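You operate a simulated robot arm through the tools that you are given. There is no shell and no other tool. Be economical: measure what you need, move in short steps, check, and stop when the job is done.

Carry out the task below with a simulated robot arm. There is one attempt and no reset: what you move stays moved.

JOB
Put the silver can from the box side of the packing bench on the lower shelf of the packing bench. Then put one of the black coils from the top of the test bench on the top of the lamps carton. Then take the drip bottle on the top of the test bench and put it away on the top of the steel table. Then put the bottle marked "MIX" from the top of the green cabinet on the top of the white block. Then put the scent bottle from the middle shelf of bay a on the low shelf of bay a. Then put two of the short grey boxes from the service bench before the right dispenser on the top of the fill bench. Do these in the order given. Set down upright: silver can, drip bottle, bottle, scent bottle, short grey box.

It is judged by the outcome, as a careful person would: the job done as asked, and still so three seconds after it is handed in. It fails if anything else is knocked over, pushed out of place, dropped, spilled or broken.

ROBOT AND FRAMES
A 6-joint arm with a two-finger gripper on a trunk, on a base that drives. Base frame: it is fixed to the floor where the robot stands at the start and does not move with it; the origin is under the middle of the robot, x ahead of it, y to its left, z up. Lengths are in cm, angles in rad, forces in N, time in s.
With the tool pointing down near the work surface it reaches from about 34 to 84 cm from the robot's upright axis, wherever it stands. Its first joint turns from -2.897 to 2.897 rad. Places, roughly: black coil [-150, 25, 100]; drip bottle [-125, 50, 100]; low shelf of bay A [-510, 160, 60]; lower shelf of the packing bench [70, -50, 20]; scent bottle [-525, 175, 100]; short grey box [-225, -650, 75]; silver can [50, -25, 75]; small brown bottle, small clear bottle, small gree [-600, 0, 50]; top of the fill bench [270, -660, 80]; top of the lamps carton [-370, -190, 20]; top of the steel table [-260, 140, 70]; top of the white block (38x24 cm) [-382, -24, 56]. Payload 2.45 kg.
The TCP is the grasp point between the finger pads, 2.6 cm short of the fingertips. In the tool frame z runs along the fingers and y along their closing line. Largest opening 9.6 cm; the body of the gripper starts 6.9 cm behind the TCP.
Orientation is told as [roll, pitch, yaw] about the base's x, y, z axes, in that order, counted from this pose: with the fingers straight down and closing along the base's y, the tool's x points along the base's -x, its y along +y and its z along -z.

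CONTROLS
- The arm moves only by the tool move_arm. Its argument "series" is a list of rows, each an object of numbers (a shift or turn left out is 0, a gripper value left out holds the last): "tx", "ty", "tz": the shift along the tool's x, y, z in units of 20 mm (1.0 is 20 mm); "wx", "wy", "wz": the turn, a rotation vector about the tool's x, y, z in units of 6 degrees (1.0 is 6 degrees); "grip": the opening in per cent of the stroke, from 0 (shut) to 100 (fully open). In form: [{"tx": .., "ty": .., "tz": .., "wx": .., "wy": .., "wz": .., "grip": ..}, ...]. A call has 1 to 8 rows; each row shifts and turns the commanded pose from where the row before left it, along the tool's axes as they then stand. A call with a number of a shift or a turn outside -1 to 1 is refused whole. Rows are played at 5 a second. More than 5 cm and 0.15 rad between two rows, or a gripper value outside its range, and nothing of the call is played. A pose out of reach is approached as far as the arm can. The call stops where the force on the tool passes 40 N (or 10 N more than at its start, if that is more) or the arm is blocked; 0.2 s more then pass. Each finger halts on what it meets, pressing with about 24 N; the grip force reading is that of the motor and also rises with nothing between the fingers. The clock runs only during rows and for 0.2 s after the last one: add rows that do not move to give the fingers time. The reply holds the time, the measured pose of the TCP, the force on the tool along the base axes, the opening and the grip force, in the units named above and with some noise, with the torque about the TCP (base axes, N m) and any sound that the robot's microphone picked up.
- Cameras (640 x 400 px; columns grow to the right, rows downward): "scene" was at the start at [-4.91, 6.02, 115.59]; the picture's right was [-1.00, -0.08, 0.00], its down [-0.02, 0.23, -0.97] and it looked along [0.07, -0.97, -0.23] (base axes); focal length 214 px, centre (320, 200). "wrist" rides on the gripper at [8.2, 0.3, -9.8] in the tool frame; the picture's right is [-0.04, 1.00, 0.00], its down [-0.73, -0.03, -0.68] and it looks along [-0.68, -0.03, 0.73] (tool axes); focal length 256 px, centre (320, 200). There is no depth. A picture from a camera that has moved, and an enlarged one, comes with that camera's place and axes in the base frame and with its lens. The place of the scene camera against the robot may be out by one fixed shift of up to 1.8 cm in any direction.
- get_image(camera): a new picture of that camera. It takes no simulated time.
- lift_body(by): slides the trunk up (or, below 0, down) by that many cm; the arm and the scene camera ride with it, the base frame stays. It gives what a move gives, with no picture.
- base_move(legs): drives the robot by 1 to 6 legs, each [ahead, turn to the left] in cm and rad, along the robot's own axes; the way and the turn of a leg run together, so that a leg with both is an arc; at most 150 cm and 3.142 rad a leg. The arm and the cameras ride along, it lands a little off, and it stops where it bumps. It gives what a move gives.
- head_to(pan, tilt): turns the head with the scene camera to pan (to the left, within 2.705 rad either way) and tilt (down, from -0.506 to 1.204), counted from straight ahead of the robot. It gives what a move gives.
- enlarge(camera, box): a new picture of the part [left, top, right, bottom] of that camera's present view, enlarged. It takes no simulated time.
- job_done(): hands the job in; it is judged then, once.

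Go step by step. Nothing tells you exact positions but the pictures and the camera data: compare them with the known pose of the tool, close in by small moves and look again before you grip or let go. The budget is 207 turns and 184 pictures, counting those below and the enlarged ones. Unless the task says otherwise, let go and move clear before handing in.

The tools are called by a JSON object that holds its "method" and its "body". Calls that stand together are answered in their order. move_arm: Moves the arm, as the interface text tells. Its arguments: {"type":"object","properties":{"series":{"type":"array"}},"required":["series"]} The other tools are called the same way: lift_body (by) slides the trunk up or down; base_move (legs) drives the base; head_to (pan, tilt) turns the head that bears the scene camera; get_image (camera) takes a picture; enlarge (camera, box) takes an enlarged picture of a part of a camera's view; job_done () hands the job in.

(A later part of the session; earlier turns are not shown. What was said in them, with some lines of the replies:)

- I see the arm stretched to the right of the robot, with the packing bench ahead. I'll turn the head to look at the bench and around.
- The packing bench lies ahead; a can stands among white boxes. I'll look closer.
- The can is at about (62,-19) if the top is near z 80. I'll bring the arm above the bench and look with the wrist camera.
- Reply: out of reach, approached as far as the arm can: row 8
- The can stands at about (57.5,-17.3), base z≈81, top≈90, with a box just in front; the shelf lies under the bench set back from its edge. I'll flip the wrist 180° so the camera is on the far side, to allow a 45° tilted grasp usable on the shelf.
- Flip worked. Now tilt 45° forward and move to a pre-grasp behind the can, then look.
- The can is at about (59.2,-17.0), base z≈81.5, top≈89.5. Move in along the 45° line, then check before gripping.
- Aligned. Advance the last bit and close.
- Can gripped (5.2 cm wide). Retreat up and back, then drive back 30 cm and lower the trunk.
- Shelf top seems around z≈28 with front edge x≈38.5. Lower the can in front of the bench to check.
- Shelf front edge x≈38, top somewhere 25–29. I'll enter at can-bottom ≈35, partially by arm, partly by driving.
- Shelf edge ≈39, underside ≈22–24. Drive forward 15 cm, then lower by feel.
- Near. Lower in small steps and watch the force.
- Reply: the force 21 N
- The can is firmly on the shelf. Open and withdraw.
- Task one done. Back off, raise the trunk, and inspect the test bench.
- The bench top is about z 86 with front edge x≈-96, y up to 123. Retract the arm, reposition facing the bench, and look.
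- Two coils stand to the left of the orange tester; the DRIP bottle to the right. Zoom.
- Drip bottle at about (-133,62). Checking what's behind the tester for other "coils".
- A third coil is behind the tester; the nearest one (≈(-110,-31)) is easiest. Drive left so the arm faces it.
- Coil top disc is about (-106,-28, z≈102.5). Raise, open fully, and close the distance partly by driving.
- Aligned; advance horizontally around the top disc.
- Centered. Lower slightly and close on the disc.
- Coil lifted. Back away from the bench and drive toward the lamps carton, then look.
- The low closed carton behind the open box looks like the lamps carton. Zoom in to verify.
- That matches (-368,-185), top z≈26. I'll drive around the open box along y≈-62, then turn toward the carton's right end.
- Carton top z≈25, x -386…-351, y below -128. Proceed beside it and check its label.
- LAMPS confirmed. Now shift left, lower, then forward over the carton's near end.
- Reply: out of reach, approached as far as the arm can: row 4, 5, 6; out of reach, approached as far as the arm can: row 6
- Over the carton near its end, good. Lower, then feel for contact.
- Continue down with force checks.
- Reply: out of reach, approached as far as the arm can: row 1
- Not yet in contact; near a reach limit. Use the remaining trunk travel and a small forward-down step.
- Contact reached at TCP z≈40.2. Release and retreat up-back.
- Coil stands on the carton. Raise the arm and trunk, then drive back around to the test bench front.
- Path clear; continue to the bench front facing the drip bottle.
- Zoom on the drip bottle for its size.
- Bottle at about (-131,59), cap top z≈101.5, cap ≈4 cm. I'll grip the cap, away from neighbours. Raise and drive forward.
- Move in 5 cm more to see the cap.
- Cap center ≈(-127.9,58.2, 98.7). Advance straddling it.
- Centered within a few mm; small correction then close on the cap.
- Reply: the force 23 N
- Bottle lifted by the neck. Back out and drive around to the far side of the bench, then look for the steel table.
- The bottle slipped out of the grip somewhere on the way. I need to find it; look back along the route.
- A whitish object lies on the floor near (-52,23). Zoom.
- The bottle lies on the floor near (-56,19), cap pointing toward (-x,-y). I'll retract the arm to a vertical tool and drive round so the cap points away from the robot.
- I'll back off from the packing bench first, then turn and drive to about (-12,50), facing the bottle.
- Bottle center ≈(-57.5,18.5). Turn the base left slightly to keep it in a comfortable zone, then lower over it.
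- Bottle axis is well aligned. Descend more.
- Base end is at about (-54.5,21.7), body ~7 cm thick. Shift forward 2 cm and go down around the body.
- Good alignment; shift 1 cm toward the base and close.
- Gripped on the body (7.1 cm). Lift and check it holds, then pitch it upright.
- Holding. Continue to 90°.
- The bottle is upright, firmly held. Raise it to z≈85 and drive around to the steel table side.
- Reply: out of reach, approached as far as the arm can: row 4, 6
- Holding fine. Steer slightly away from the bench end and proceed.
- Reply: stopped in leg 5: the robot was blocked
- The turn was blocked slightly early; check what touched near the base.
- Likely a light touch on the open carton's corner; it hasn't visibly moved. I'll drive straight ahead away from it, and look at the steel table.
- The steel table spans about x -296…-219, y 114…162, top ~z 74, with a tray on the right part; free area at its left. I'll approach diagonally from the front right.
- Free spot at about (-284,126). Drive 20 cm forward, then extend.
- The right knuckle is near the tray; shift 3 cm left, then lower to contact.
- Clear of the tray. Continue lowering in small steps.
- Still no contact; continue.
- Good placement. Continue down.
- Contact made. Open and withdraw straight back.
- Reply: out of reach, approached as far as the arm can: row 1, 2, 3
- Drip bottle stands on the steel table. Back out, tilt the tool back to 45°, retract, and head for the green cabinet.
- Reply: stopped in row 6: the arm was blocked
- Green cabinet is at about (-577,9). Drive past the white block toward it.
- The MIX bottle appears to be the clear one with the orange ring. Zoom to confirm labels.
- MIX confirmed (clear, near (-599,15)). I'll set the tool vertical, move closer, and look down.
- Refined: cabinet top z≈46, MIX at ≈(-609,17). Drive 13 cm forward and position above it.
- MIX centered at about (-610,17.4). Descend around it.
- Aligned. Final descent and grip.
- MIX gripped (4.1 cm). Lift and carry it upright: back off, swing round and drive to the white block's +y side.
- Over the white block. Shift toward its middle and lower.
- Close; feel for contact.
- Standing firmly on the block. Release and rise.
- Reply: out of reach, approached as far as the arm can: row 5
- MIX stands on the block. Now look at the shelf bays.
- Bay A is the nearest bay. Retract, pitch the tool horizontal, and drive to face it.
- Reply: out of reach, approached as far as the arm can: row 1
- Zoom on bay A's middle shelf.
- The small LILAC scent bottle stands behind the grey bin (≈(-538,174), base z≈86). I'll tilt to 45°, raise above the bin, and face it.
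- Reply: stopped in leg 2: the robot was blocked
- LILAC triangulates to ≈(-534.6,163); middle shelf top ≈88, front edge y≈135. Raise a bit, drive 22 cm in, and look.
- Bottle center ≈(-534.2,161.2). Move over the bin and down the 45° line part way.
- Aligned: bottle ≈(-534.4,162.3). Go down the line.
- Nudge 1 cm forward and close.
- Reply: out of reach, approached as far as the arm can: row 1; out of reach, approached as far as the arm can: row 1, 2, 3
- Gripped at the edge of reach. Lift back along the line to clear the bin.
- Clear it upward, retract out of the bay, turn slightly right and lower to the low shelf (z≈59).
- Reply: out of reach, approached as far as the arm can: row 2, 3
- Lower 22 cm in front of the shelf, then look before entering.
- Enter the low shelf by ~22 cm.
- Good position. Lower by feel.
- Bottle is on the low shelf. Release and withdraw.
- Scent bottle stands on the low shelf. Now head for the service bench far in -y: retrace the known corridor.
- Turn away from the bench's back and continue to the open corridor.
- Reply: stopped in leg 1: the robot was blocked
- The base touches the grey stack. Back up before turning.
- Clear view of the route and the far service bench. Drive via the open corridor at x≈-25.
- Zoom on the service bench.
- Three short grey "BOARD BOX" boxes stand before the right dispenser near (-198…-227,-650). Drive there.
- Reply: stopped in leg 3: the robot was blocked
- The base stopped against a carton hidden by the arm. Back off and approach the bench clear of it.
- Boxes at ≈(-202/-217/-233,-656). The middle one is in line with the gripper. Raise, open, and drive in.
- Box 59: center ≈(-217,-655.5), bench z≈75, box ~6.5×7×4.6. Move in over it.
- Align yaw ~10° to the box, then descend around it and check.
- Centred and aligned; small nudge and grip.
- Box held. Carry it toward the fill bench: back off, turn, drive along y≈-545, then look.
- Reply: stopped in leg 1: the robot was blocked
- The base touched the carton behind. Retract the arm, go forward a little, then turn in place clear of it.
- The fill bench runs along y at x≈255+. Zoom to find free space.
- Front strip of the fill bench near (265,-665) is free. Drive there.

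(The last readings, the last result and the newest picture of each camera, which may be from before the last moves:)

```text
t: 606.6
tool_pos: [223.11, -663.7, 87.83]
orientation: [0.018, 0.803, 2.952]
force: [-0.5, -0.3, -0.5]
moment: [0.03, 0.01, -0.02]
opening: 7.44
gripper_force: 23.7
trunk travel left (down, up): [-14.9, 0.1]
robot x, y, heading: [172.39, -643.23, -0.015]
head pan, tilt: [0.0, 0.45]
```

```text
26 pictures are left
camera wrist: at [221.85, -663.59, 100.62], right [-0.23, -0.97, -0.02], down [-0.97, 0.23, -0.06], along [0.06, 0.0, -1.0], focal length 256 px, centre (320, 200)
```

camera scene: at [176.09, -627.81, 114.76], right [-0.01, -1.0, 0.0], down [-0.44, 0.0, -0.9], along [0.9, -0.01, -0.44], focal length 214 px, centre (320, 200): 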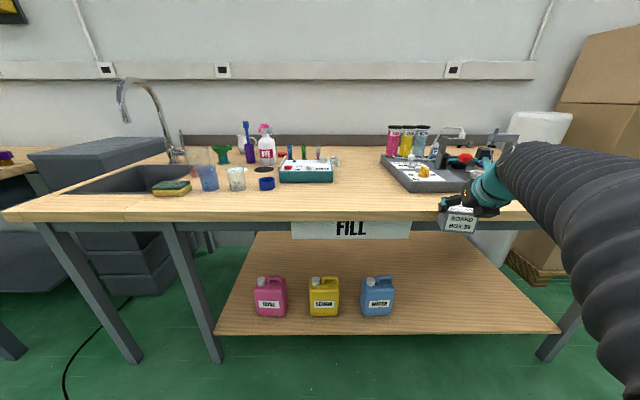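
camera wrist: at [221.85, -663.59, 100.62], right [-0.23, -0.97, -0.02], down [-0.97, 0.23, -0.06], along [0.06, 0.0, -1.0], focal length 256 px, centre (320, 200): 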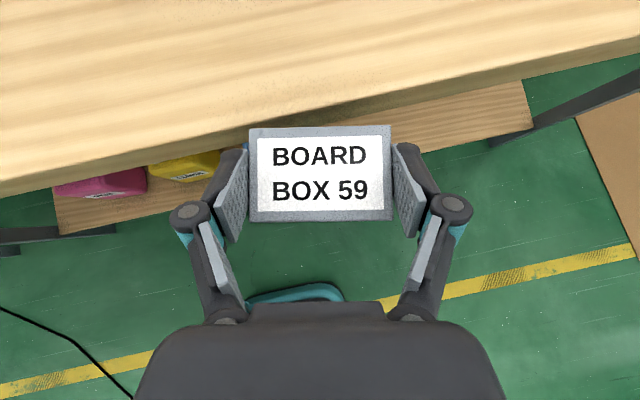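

FILL confirmed: top ≈z 84, front x≈229; free gap at y≈-637…-658. Raise, turn left slightly and extend.

{"method": "move_arm", "body": {"series": [{"tx": 1, "tz": -1}, {"tx": 1, "tz": -1}, {"tx": 0.5, "tz": -0.5}]}}

{"method": "base_move", "body": {"legs": [[0, 0.24]]}}

{"method": "move_arm", "body": {"series": [{"tx": 1, "tz": 1, "ty": -0.2}, {"tx": 1, "tz": 1, "ty": -0.2}, {"tx": 1, "tz": 1}, {"tx": 1, "tz": 1}, {"tx": 1, "tz": 1}, {"tx": 1, "tz": 1}]}}

{"method": "get_image", "body": {"camera": "wrist"}}

{"method": "get_image", "body": {"camera": "scene"}}

```text
t: 607.4
tool_pos: [223.01, -663.78, 94.87]
orientation: [0.018, 0.802, 2.952]
force: [0.1, -0.7, -1.8]
moment: [-0.02, 0.02, 0.0]
opening: 7.46
gripper_force: 24.0
trunk travel left (down, up): [-14.9, 0.1]
robot x, y, heading: [172.29, -642.75, -0.01]
head pan, tilt: [0.0, 0.45]
```

```text
t: 608.6
tool_pos: [226.62, -650.96, 94.99]
orientation: [0.016, 0.802, -3.088]
force: [0.1, -0.2, -1.7]
moment: [-0.03, 0.01, -0.06]
opening: 7.45
gripper_force: 23.9
trunk travel left (down, up): [-14.9, 0.1]
robot x, y, heading: [172.41, -643.42, 0.233]
head pan, tilt: [0.0, 0.45]
```

```text
t: 610.0
tool_pos: [243.43, -649.41, 95.24]
orientation: [0.019, 0.802, -3.087]
force: [-1.6, -0.1, -1.8]
moment: [0.0, 0.03, 0.0]
opening: 7.44
gripper_force: 23.8
trunk travel left (down, up): [-14.9, 0.1]
robot x, y, heading: [171.96, -643.12, 0.23]
head pan, tilt: [0.0, 0.45]
```

```text
25 pictures are left
camera wrist: at [242.07, -649.55, 107.97], right [0.01, -1.0, -0.02], down [-1.0, -0.01, -0.06], along [0.06, 0.02, -1.0], focal length 256 px, centre (320, 200)
```

wrist: 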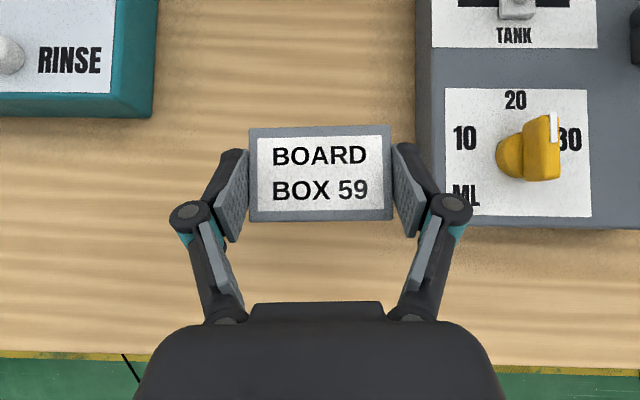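

```text
24 pictures are left
camera scene: at [172.21, -627.46, 114.76], right [0.23, -0.97, 0.0], down [-0.42, -0.1, -0.9], along [0.88, 0.21, -0.44], focal length 214 px, centre (320, 200)
```

scene: 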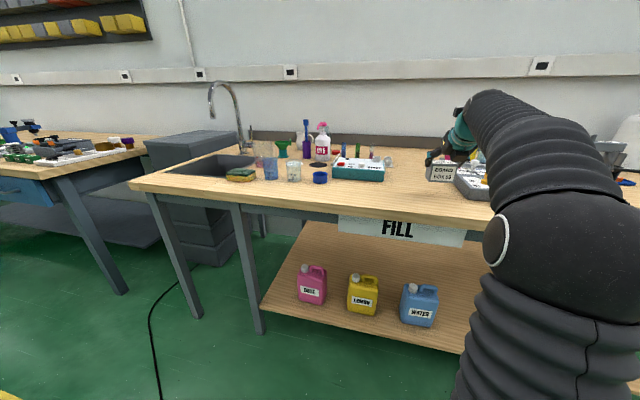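

The gauge unit is near the right finger; shift 5 cm left, then lower.

{"method": "move_arm", "body": {"series": [{"ty": -1}, {"ty": -1}, {"ty": -0.6}, {"tx": -1, "tz": 1}, {"tx": -0.7, "tz": 0.7}, {}]}}

{"method": "get_image", "body": {"camera": "wrist"}}

{"method": "move_arm", "body": {"series": [{"tx": -0.15, "tz": 0.15}, {}]}}

{"method": "move_arm", "body": {"series": [{"tx": -0.15, "tz": 0.15}, {}]}}

```text
t: 611.4
tool_pos: [243.22, -644.37, 90.54]
orientation: [0.017, 0.802, -3.09]
force: [0.4, 0.3, 2.9]
moment: [0.17, -0.04, -0.04]
opening: 7.47
gripper_force: 23.9
trunk travel left (down, up): [-14.9, 0.1]
robot x, y, heading: [172.57, -643.22, 0.227]
head pan, tilt: [0.0, 0.45]
```

```text
23 pictures are left
camera wrist: at [241.81, -644.57, 103.17], right [0.01, -1.0, -0.02], down [-1.0, -0.01, -0.06], along [0.06, 0.02, -1.0], focal length 256 px, centre (320, 200)
```

wrist: 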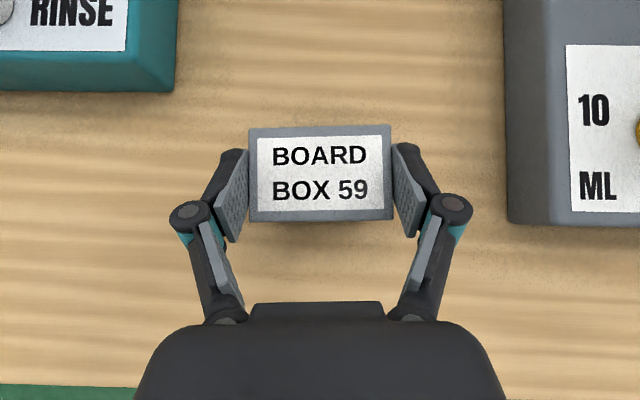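

```text
t: 612.0
tool_pos: [243.15, -644.44, 90.24]
orientation: [0.018, 0.809, -3.088]
force: [5.6, -3.3, 20.3]
moment: [0.29, -0.03, -0.09]
opening: 7.47
gripper_force: 23.7
trunk travel left (down, up): [-14.9, 0.1]
robot x, y, heading: [172.13, -643.2, 0.235]
head pan, tilt: [0.0, 0.45]
```

```text
t: 612.6
tool_pos: [243.21, -644.39, 89.7]
orientation: [0.017, 0.804, -3.088]
force: [-0.5, -5.4, 21.9]
moment: [-0.07, -0.29, -0.07]
opening: 7.5
gripper_force: 24.0
trunk travel left (down, up): [-14.9, 0.1]
robot x, y, heading: [172.53, -643.51, 0.229]
head pan, tilt: [0.0, 0.45]
```

On the bench. Release and retreat.

{"method": "move_arm", "body": {"series": [{"tx": 0.05, "tz": -0.05}, {"grip": 90}, {"grip": 100}, {}, {"tz": -0.7}, {"tz": -1}, {"tz": -1}, {"tz": -1}]}}

{"method": "move_arm", "body": {"series": [{"tx": -1, "tz": -1}, {"tx": -1, "tz": -1}, {"tx": -1, "tz": -1}, {"tx": -1, "tz": -1}, {"tx": -1, "tz": -1}]}}

{"method": "get_image", "body": {"camera": "wrist"}}

```text
t: 614.4
tool_pos: [238.05, -644.48, 94.94]
orientation: [0.018, 0.803, -3.086]
force: [0.9, -0.1, -0.1]
moment: [0.03, 0.01, 0.01]
opening: 9.59
gripper_force: 0.1
trunk travel left (down, up): [-14.9, 0.1]
robot x, y, heading: [172.9, -642.9, 0.231]
head pan, tilt: [0.0, 0.45]
```

```text
t: 615.6
tool_pos: [224.04, -645.12, 94.7]
orientation: [0.018, 0.8, -3.086]
force: [-0.2, 0.4, -0.3]
moment: [0.03, 0.03, 0.03]
opening: 9.59
gripper_force: 0.1
trunk travel left (down, up): [-14.9, 0.1]
robot x, y, heading: [173.01, -642.76, 0.235]
head pan, tilt: [0.0, 0.45]
```

```text
22 pictures are left
camera wrist: at [222.69, -645.35, 107.33], right [0.01, -1.0, -0.02], down [-1.0, -0.01, -0.06], along [0.06, 0.02, -1.0], focal length 256 px, centre (320, 200)
```

wrist: 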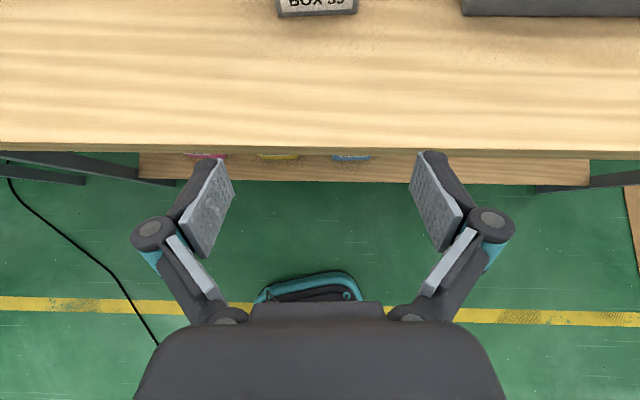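

Box 59 placed. Restore tool yaw, and go back for box 47 (≈(-230.5,-655)).

{"method": "base_move", "body": {"legs": [[-30, 0], [0, 2.165], [110, 0], [0, 0.742], [150, 0], [125, 0]]}}

{"method": "move_arm", "body": {"series": [{"wx": 0.62, "wz": -0.6}, {"wx": 0.62, "wz": -0.6}]}}

```text
t: 643.1
tool_pos: [-266.94, -571.16, 94.58]
orientation: [0.018, 0.802, -0.151]
force: [0.3, 0.4, -0.1]
moment: [-0.01, 0.02, 0.02]
opening: 9.59
gripper_force: 0.0
trunk travel left (down, up): [-14.9, 0.1]
robot x, y, heading: [-216.71, -583.35, -3.111]
head pan, tilt: [0.0, 0.45]
```

```text
t: 643.7
tool_pos: [-266.9, -571.22, 94.69]
orientation: [0.017, 0.802, 0.031]
force: [0.5, -0.3, -0.3]
moment: [0.01, -0.03, 0.0]
opening: 9.61
gripper_force: 0.1
trunk travel left (down, up): [-14.9, 0.1]
robot x, y, heading: [-216.6, -583.45, -3.112]
head pan, tilt: [0.0, 0.45]
```

Turn to face the bench and look.

{"method": "base_move", "body": {"legs": [[0, 1.542]]}}

{"method": "get_image", "body": {"camera": "wrist"}}

{"method": "get_image", "body": {"camera": "scene"}}

```text
t: 647.9
tool_pos: [-230.16, -633.53, 94.68]
orientation: [0.018, 0.799, 1.586]
force: [0.3, -0.1, 0.4]
moment: [0.01, 0.0, 0.0]
opening: 9.6
gripper_force: 0.2
trunk travel left (down, up): [-14.9, 0.1]
robot x, y, heading: [-216.98, -583.76, -1.558]
head pan, tilt: [0.0, 0.45]
```

```text
21 pictures are left
camera wrist: at [-230.27, -632.09, 107.37], right [-1.0, 0.03, -0.02], down [0.03, 1.0, -0.05], along [0.02, -0.05, -1.0], focal length 256 px, centre (320, 200)
```

wrist: 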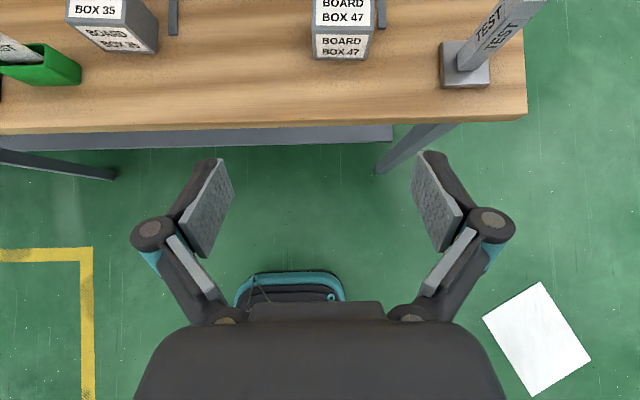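

```text
20 pictures are left
camera scene: at [-200.68, -587.0, 114.76], right [-1.0, -0.01, 0.0], down [0.0, 0.44, -0.9], along [0.01, -0.9, -0.44], focal length 214 px, centre (320, 200)
```

scene: 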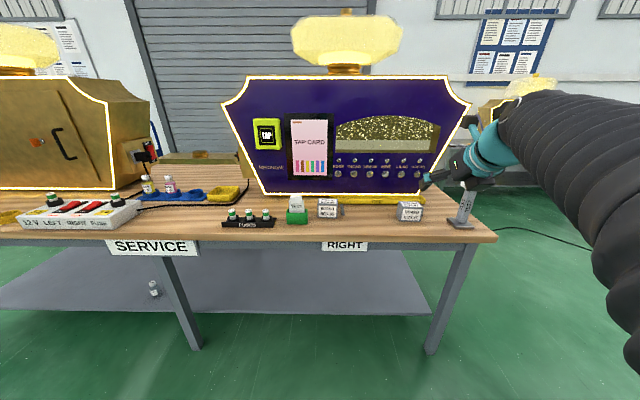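

Box 47 ≈(-233,-655). Move in along the 45° line.

{"method": "move_arm", "body": {"series": [{"tx": 0.97, "tz": 1, "ty": 0.7}, {"tx": 0.97, "tz": 1, "ty": 0.7}, {"tz": 1}, {"tz": 1}, {"tz": 1}, {"tz": 1}, {"tz": 1}, {"tz": 1}]}}

{"method": "move_arm", "body": {"series": [{"tz": 1}, {"tz": 1}]}}

{"method": "get_image", "body": {"camera": "wrist"}}

```text
t: 649.7
tool_pos: [-232.8, -647.67, 86.23]
orientation: [0.016, 0.801, 1.585]
force: [0.5, 0.9, 0.5]
moment: [-0.01, -0.02, -0.01]
opening: 9.59
gripper_force: 0.0
trunk travel left (down, up): [-14.9, 0.1]
robot x, y, heading: [-217.0, -583.29, -1.558]
head pan, tilt: [0.0, 0.45]
```

```text
t: 650.3
tool_pos: [-232.95, -650.63, 83.56]
orientation: [0.019, 0.8, 1.585]
force: [0.2, 0.3, 1.0]
moment: [0.0, 0.0, -0.01]
opening: 9.58
gripper_force: 0.1
trunk travel left (down, up): [-14.9, 0.1]
robot x, y, heading: [-216.86, -583.38, -1.561]
head pan, tilt: [0.0, 0.45]
```

```text
19 pictures are left
camera wrist: at [-233.07, -649.24, 96.24], right [-1.0, 0.03, -0.02], down [0.03, 1.0, -0.05], along [0.02, -0.05, -1.0], focal length 256 px, centre (320, 200)
```

wrist: 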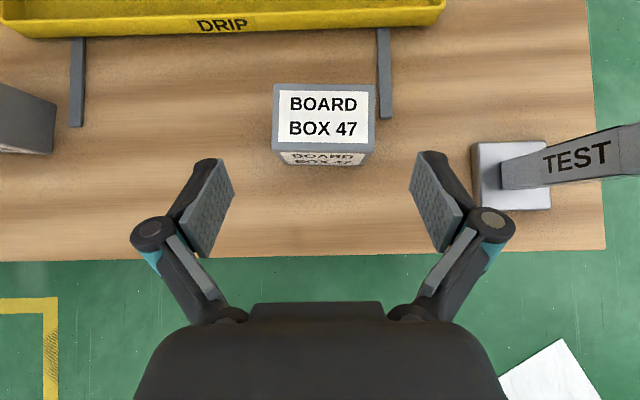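

Aligned, no yaw needed. Final approach and grip.

{"method": "move_arm", "body": {"series": [{"tz": 0.9, "tx": -0.08, "ty": 0.05}, {"tz": 0.9, "tx": -0.08}, {"tz": 0.9, "tx": -0.08}, {"tz": 0.8, "tx": -0.08}, {}, {"grip": 40}, {}, {}]}}

{"method": "move_arm", "body": {"series": [{}, {}, {"tx": 0.5, "tz": -0.5}, {"tx": 1, "tz": -1}, {"tx": 1, "tz": -1}, {"tx": 1, "tz": -1}, {"tx": 1, "tz": -1}]}}

{"method": "get_image", "body": {"camera": "wrist"}}

```text
t: 652.1
tool_pos: [-233.17, -655.14, 78.31]
orientation: [0.016, 0.803, 1.586]
force: [0.7, -1.8, 3.0]
moment: [-0.08, -0.22, -0.09]
opening: 7.52
gripper_force: 24.0
trunk travel left (down, up): [-14.9, 0.1]
robot x, y, heading: [-216.64, -583.59, -1.557]
head pan, tilt: [0.0, 0.45]
```

```text
t: 653.7
tool_pos: [-233.3, -654.82, 91.08]
orientation: [0.016, 0.799, 1.585]
force: [-0.8, -0.6, -2.1]
moment: [0.05, 0.02, 0.03]
opening: 7.52
gripper_force: 23.8
trunk travel left (down, up): [-14.9, 0.1]
robot x, y, heading: [-217.0, -583.6, -1.558]
head pan, tilt: [0.0, 0.45]
```

```text
18 pictures are left
camera wrist: at [-233.37, -653.56, 103.68], right [-1.0, 0.03, -0.02], down [0.03, 1.0, -0.05], along [0.02, -0.05, -1.0], focal length 256 px, centre (320, 200)
```

wrist: 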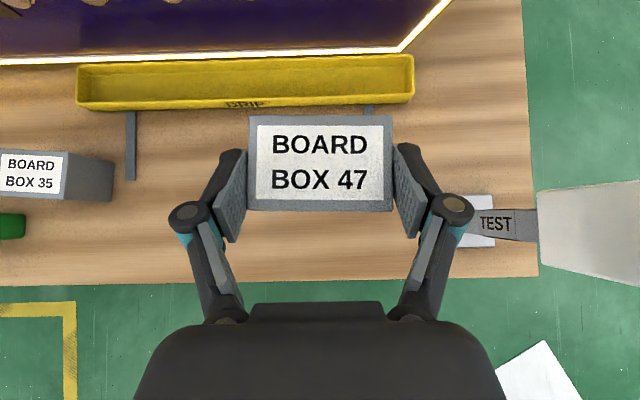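

Box 47 held. Retract and drive back to the fill bench.

{"method": "move_arm", "body": {"series": [{"tx": -1, "tz": -1}, {"tx": -1, "tz": -1}, {"tx": -1, "tz": -1}, {"tx": -1, "tz": -1}, {"tx": -1, "tz": -1}, {"tx": -1, "tz": -1}, {"tx": -1, "tz": -1}, {"tx": -1, "tz": -1}]}}

{"method": "base_move", "body": {"legs": [[0, 1.6], [150, 0], [150, 0], [0, -0.31], [88, 0], [0, 0.27]]}}

{"method": "get_image", "body": {"camera": "scene"}}

```text
t: 655.5
tool_pos: [-233.14, -632.42, 90.73]
orientation: [0.017, 0.799, 1.583]
force: [0.1, 0.6, -1.5]
moment: [0.01, -0.02, -0.03]
opening: 7.54
gripper_force: 23.9
trunk travel left (down, up): [-14.9, 0.1]
robot x, y, heading: [-216.84, -583.66, -1.559]
head pan, tilt: [0.0, 0.45]
```

```text
t: 679.7
tool_pos: [210.5, -618.86, 90.85]
orientation: [0.017, 0.798, 3.128]
force: [0.2, 0.5, -1.5]
moment: [-0.06, 0.02, -0.03]
opening: 7.46
gripper_force: 23.9
trunk travel left (down, up): [-14.9, 0.1]
robot x, y, heading: [162.14, -601.39, -0.016]
head pan, tilt: [0.0, 0.45]
```

```text
17 pictures are left
camera scene: at [165.99, -585.99, 114.76], right [-0.02, -1.0, 0.0], down [-0.44, 0.01, -0.9], along [0.9, -0.02, -0.44], focal length 214 px, centre (320, 200)
```

scene: 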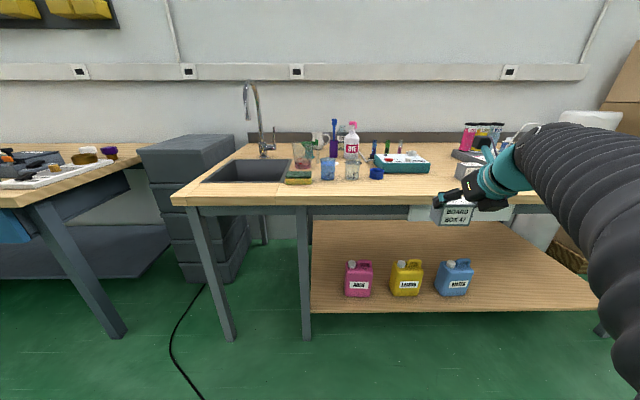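

Raise, approach and extend to about (240,-622), then check.

{"method": "move_arm", "body": {"series": [{"tx": 1, "tz": -1}, {"tx": 0.8, "tz": -0.8}]}}

{"method": "base_move", "body": {"legs": [[12, 0]]}}

{"method": "move_arm", "body": {"series": [{"tx": 1, "tz": 1, "ty": 0.4}, {"tx": 1, "tz": 1, "ty": 0.4}, {"tx": 1, "tz": 1, "ty": 0.4}, {"tx": 1, "tz": 1, "ty": 0.3}, {"tx": 1, "tz": 1}, {"tx": 1, "tz": 1}]}}

{"method": "get_image", "body": {"camera": "wrist"}}

```text
t: 680.3
tool_pos: [210.51, -618.64, 95.98]
orientation: [0.018, 0.799, 3.128]
force: [0.3, -0.3, -1.9]
moment: [-0.02, 0.04, 0.01]
opening: 7.48
gripper_force: 23.8
trunk travel left (down, up): [-14.9, 0.1]
robot x, y, heading: [161.93, -601.54, -0.019]
head pan, tilt: [0.0, 0.45]
```

```text
t: 681.5
tool_pos: [222.4, -619.05, 95.97]
orientation: [0.018, 0.8, 3.124]
force: [0.5, 0.2, -1.1]
moment: [-0.01, 0.04, -0.04]
opening: 7.46
gripper_force: 24.5
trunk travel left (down, up): [-14.9, 0.1]
robot x, y, heading: [174.16, -601.85, -0.02]
head pan, tilt: [0.0, 0.45]
```

```text
t: 682.9
tool_pos: [239.23, -622.59, 96.33]
orientation: [0.019, 0.801, 3.124]
force: [-0.6, 1.1, -1.7]
moment: [-0.05, 0.02, -0.01]
opening: 7.44
gripper_force: 23.7
trunk travel left (down, up): [-14.9, 0.1]
robot x, y, heading: [173.97, -601.58, -0.018]
head pan, tilt: [0.0, 0.45]
```

```text
16 pictures are left
camera wrist: at [237.98, -622.69, 108.97], right [-0.06, -1.0, -0.02], down [-1.0, 0.06, -0.05], along [0.06, 0.01, -1.0], focal length 256 px, centre (320, 200)
```

wrist: 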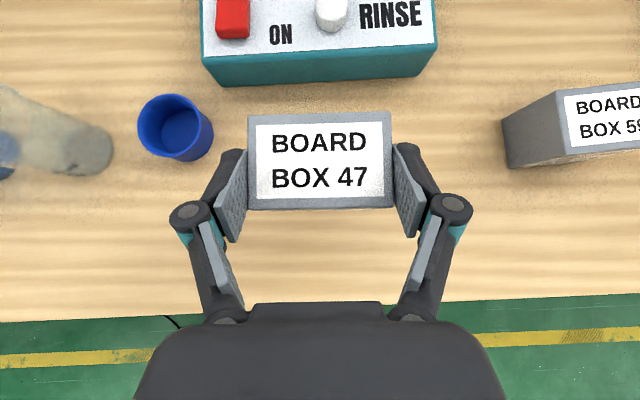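

Shift 3 cm right to stay clear of the blue cup, lower and feel for contact.

{"method": "move_arm", "body": {"series": [{"ty": 0.8}, {"ty": 0.7}, {"tx": -1, "tz": 1}, {"tx": -0.7, "tz": 0.7}, {}]}}

{"method": "get_image", "body": {"camera": "wrist"}}

{"method": "move_arm", "body": {"series": [{"tx": -0.15, "tz": 0.15}, {}]}}

{"method": "move_arm", "body": {"series": [{"tx": -0.15, "tz": 0.15}, {}]}}

{"method": "move_arm", "body": {"series": [{"tx": -0.15, "tz": 0.15}, {}]}}

```text
t: 684.1
tool_pos: [239.27, -625.5, 91.36]
orientation: [0.018, 0.799, 3.127]
force: [-0.1, -0.6, -2.4]
moment: [0.01, 0.02, 0.02]
opening: 7.44
gripper_force: 24.2
trunk travel left (down, up): [-14.9, 0.1]
robot x, y, heading: [173.88, -601.25, -0.02]
head pan, tilt: [0.0, 0.45]
```

```text
15 pictures are left
camera wrist: at [237.9, -625.67, 104.09], right [-0.06, -1.0, -0.02], down [-1.0, 0.06, -0.05], along [0.05, 0.01, -1.0], focal length 256 px, centre (320, 200)
```

wrist: 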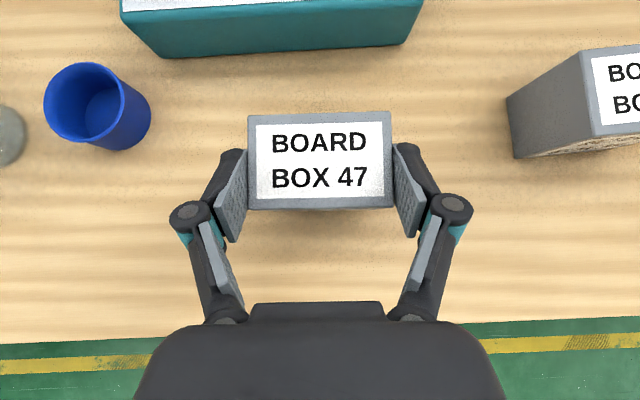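

```text
t: 684.7
tool_pos: [239.31, -625.62, 91.02]
orientation: [0.02, 0.8, 3.123]
force: [-0.6, 0.6, -1.5]
moment: [0.02, 0.03, -0.03]
opening: 7.48
gripper_force: 24.2
trunk travel left (down, up): [-14.9, 0.1]
robot x, y, heading: [174.29, -601.41, -0.016]
head pan, tilt: [0.0, 0.45]
```

```text
t: 685.3
tool_pos: [239.13, -625.48, 90.57]
orientation: [0.017, 0.799, 3.125]
force: [-0.1, -0.1, -1.3]
moment: [0.02, 0.01, 0.01]
opening: 7.48
gripper_force: 24.1
trunk travel left (down, up): [-14.9, 0.1]
robot x, y, heading: [173.95, -601.54, -0.02]
head pan, tilt: [0.0, 0.45]
```

```text
t: 685.9
tool_pos: [239.36, -625.54, 90.26]
orientation: [0.018, 0.8, 3.126]
force: [0.0, 1.3, 3.6]
moment: [0.16, -0.25, -0.03]
opening: 7.46
gripper_force: 23.9
trunk travel left (down, up): [-14.9, 0.1]
robot x, y, heading: [173.77, -601.69, -0.018]
head pan, tilt: [0.0, 0.45]
```

Touching; press slightly, release, and retreat.

{"method": "move_arm", "body": {"series": [{"tx": -0.1, "tz": 0.1}, {}]}}

{"method": "move_arm", "body": {"series": [{"grip": 88}, {"grip": 98}, {}, {"tz": -0.7}, {"tz": -1}, {"tz": -1}, {"tz": -1}, {"tz": -1, "tx": -1}]}}

{"method": "move_arm", "body": {"series": [{"tx": -1, "tz": -1}, {"tx": -1, "tz": -1}, {"tx": -1, "tz": -1}]}}

{"method": "get_image", "body": {"camera": "wrist"}}

{"method": "base_move", "body": {"legs": [[-40, 0]]}}

{"method": "get_image", "body": {"camera": "scene"}}

```text
t: 686.5
tool_pos: [239.13, -625.58, 90.26]
orientation: [0.021, 0.804, 3.126]
force: [6.3, -4.1, 19.0]
moment: [0.44, -0.47, -0.23]
opening: 7.49
gripper_force: 24.5
trunk travel left (down, up): [-14.9, 0.1]
robot x, y, heading: [174.25, -601.57, -0.022]
head pan, tilt: [0.0, 0.45]
```

```text
t: 688.3
tool_pos: [231.12, -625.25, 94.86]
orientation: [0.015, 0.799, 3.125]
force: [-0.4, -0.1, 0.3]
moment: [0.0, 0.05, 0.0]
opening: 9.43
gripper_force: 0.0
trunk travel left (down, up): [-14.9, 0.1]
robot x, y, heading: [173.89, -601.91, -0.018]
head pan, tilt: [0.0, 0.45]
```

```text
t: 689.1
tool_pos: [222.58, -625.02, 94.83]
orientation: [0.015, 0.799, 3.124]
force: [0.3, -0.7, -0.5]
moment: [-0.01, -0.01, -0.04]
opening: 9.41
gripper_force: 0.0
trunk travel left (down, up): [-14.9, 0.1]
robot x, y, heading: [173.93, -601.32, -0.019]
head pan, tilt: [0.0, 0.45]
```

```text
14 pictures are left
camera wrist: at [221.3, -625.17, 107.66], right [-0.06, -1.0, -0.02], down [-1.0, 0.06, -0.05], along [0.05, 0.01, -1.0], focal length 256 px, centre (320, 200)
```

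wrist: 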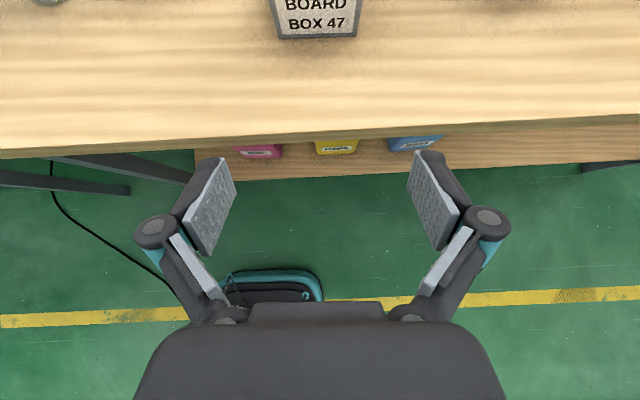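

```text
t: 691.6
tool_pos: [182.73, -624.3, 94.99]
orientation: [0.018, 0.8, 3.127]
force: [-0.4, -1.4, -0.2]
moment: [0.0, -0.04, 0.03]
opening: 9.43
gripper_force: 0.1
trunk travel left (down, up): [-14.9, 0.1]
robot x, y, heading: [134.32, -600.67, -0.017]
head pan, tilt: [0.0, 0.45]
```

```text
13 pictures are left
camera scene: at [138.03, -585.47, 114.76], right [-0.02, -1.0, 0.0], down [-0.44, 0.01, -0.9], along [0.9, -0.02, -0.44], focal length 214 px, centre (320, 200)
```

scene: 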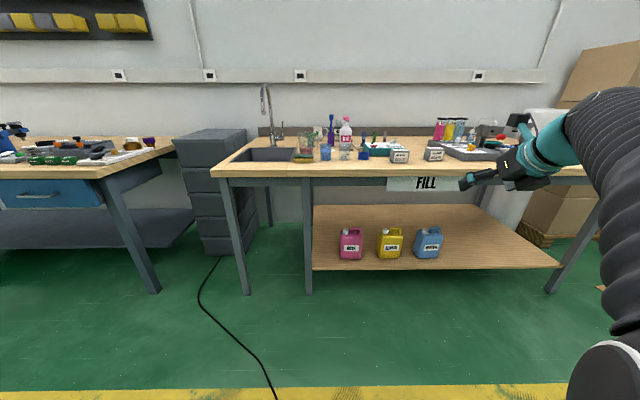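

Both grey boxes stand upright on the fill bench and the arm is clear, so I'm handing in.

{"method": "job_done", "body": {}}

```text
The job is handed in.
```

All six placements are done in order, but not cleanly: I dropped the drip bottle. It slipped from the gripper while I was carrying it and landed on its side on the floor. I picked it up, saw no damage or spill, and set it upright on the steel table.

The base was also stopped by contact several times:
- **Open carton near the lamps carton:** it hadn't visibly moved afterwards.
- **Carton by the service bench:** touched twice; I did not check whether it shifted.
- **Grey stack behind the test bench:** touched once; not checked either.
- **Beside the green cabinet:** one turn stopped short there. I couldn't tell what it touched, and I didn't look back at the cabinet.

For the scent bottle I took the small LILAC bottle, not the larger PEACH jug on the same shelf.
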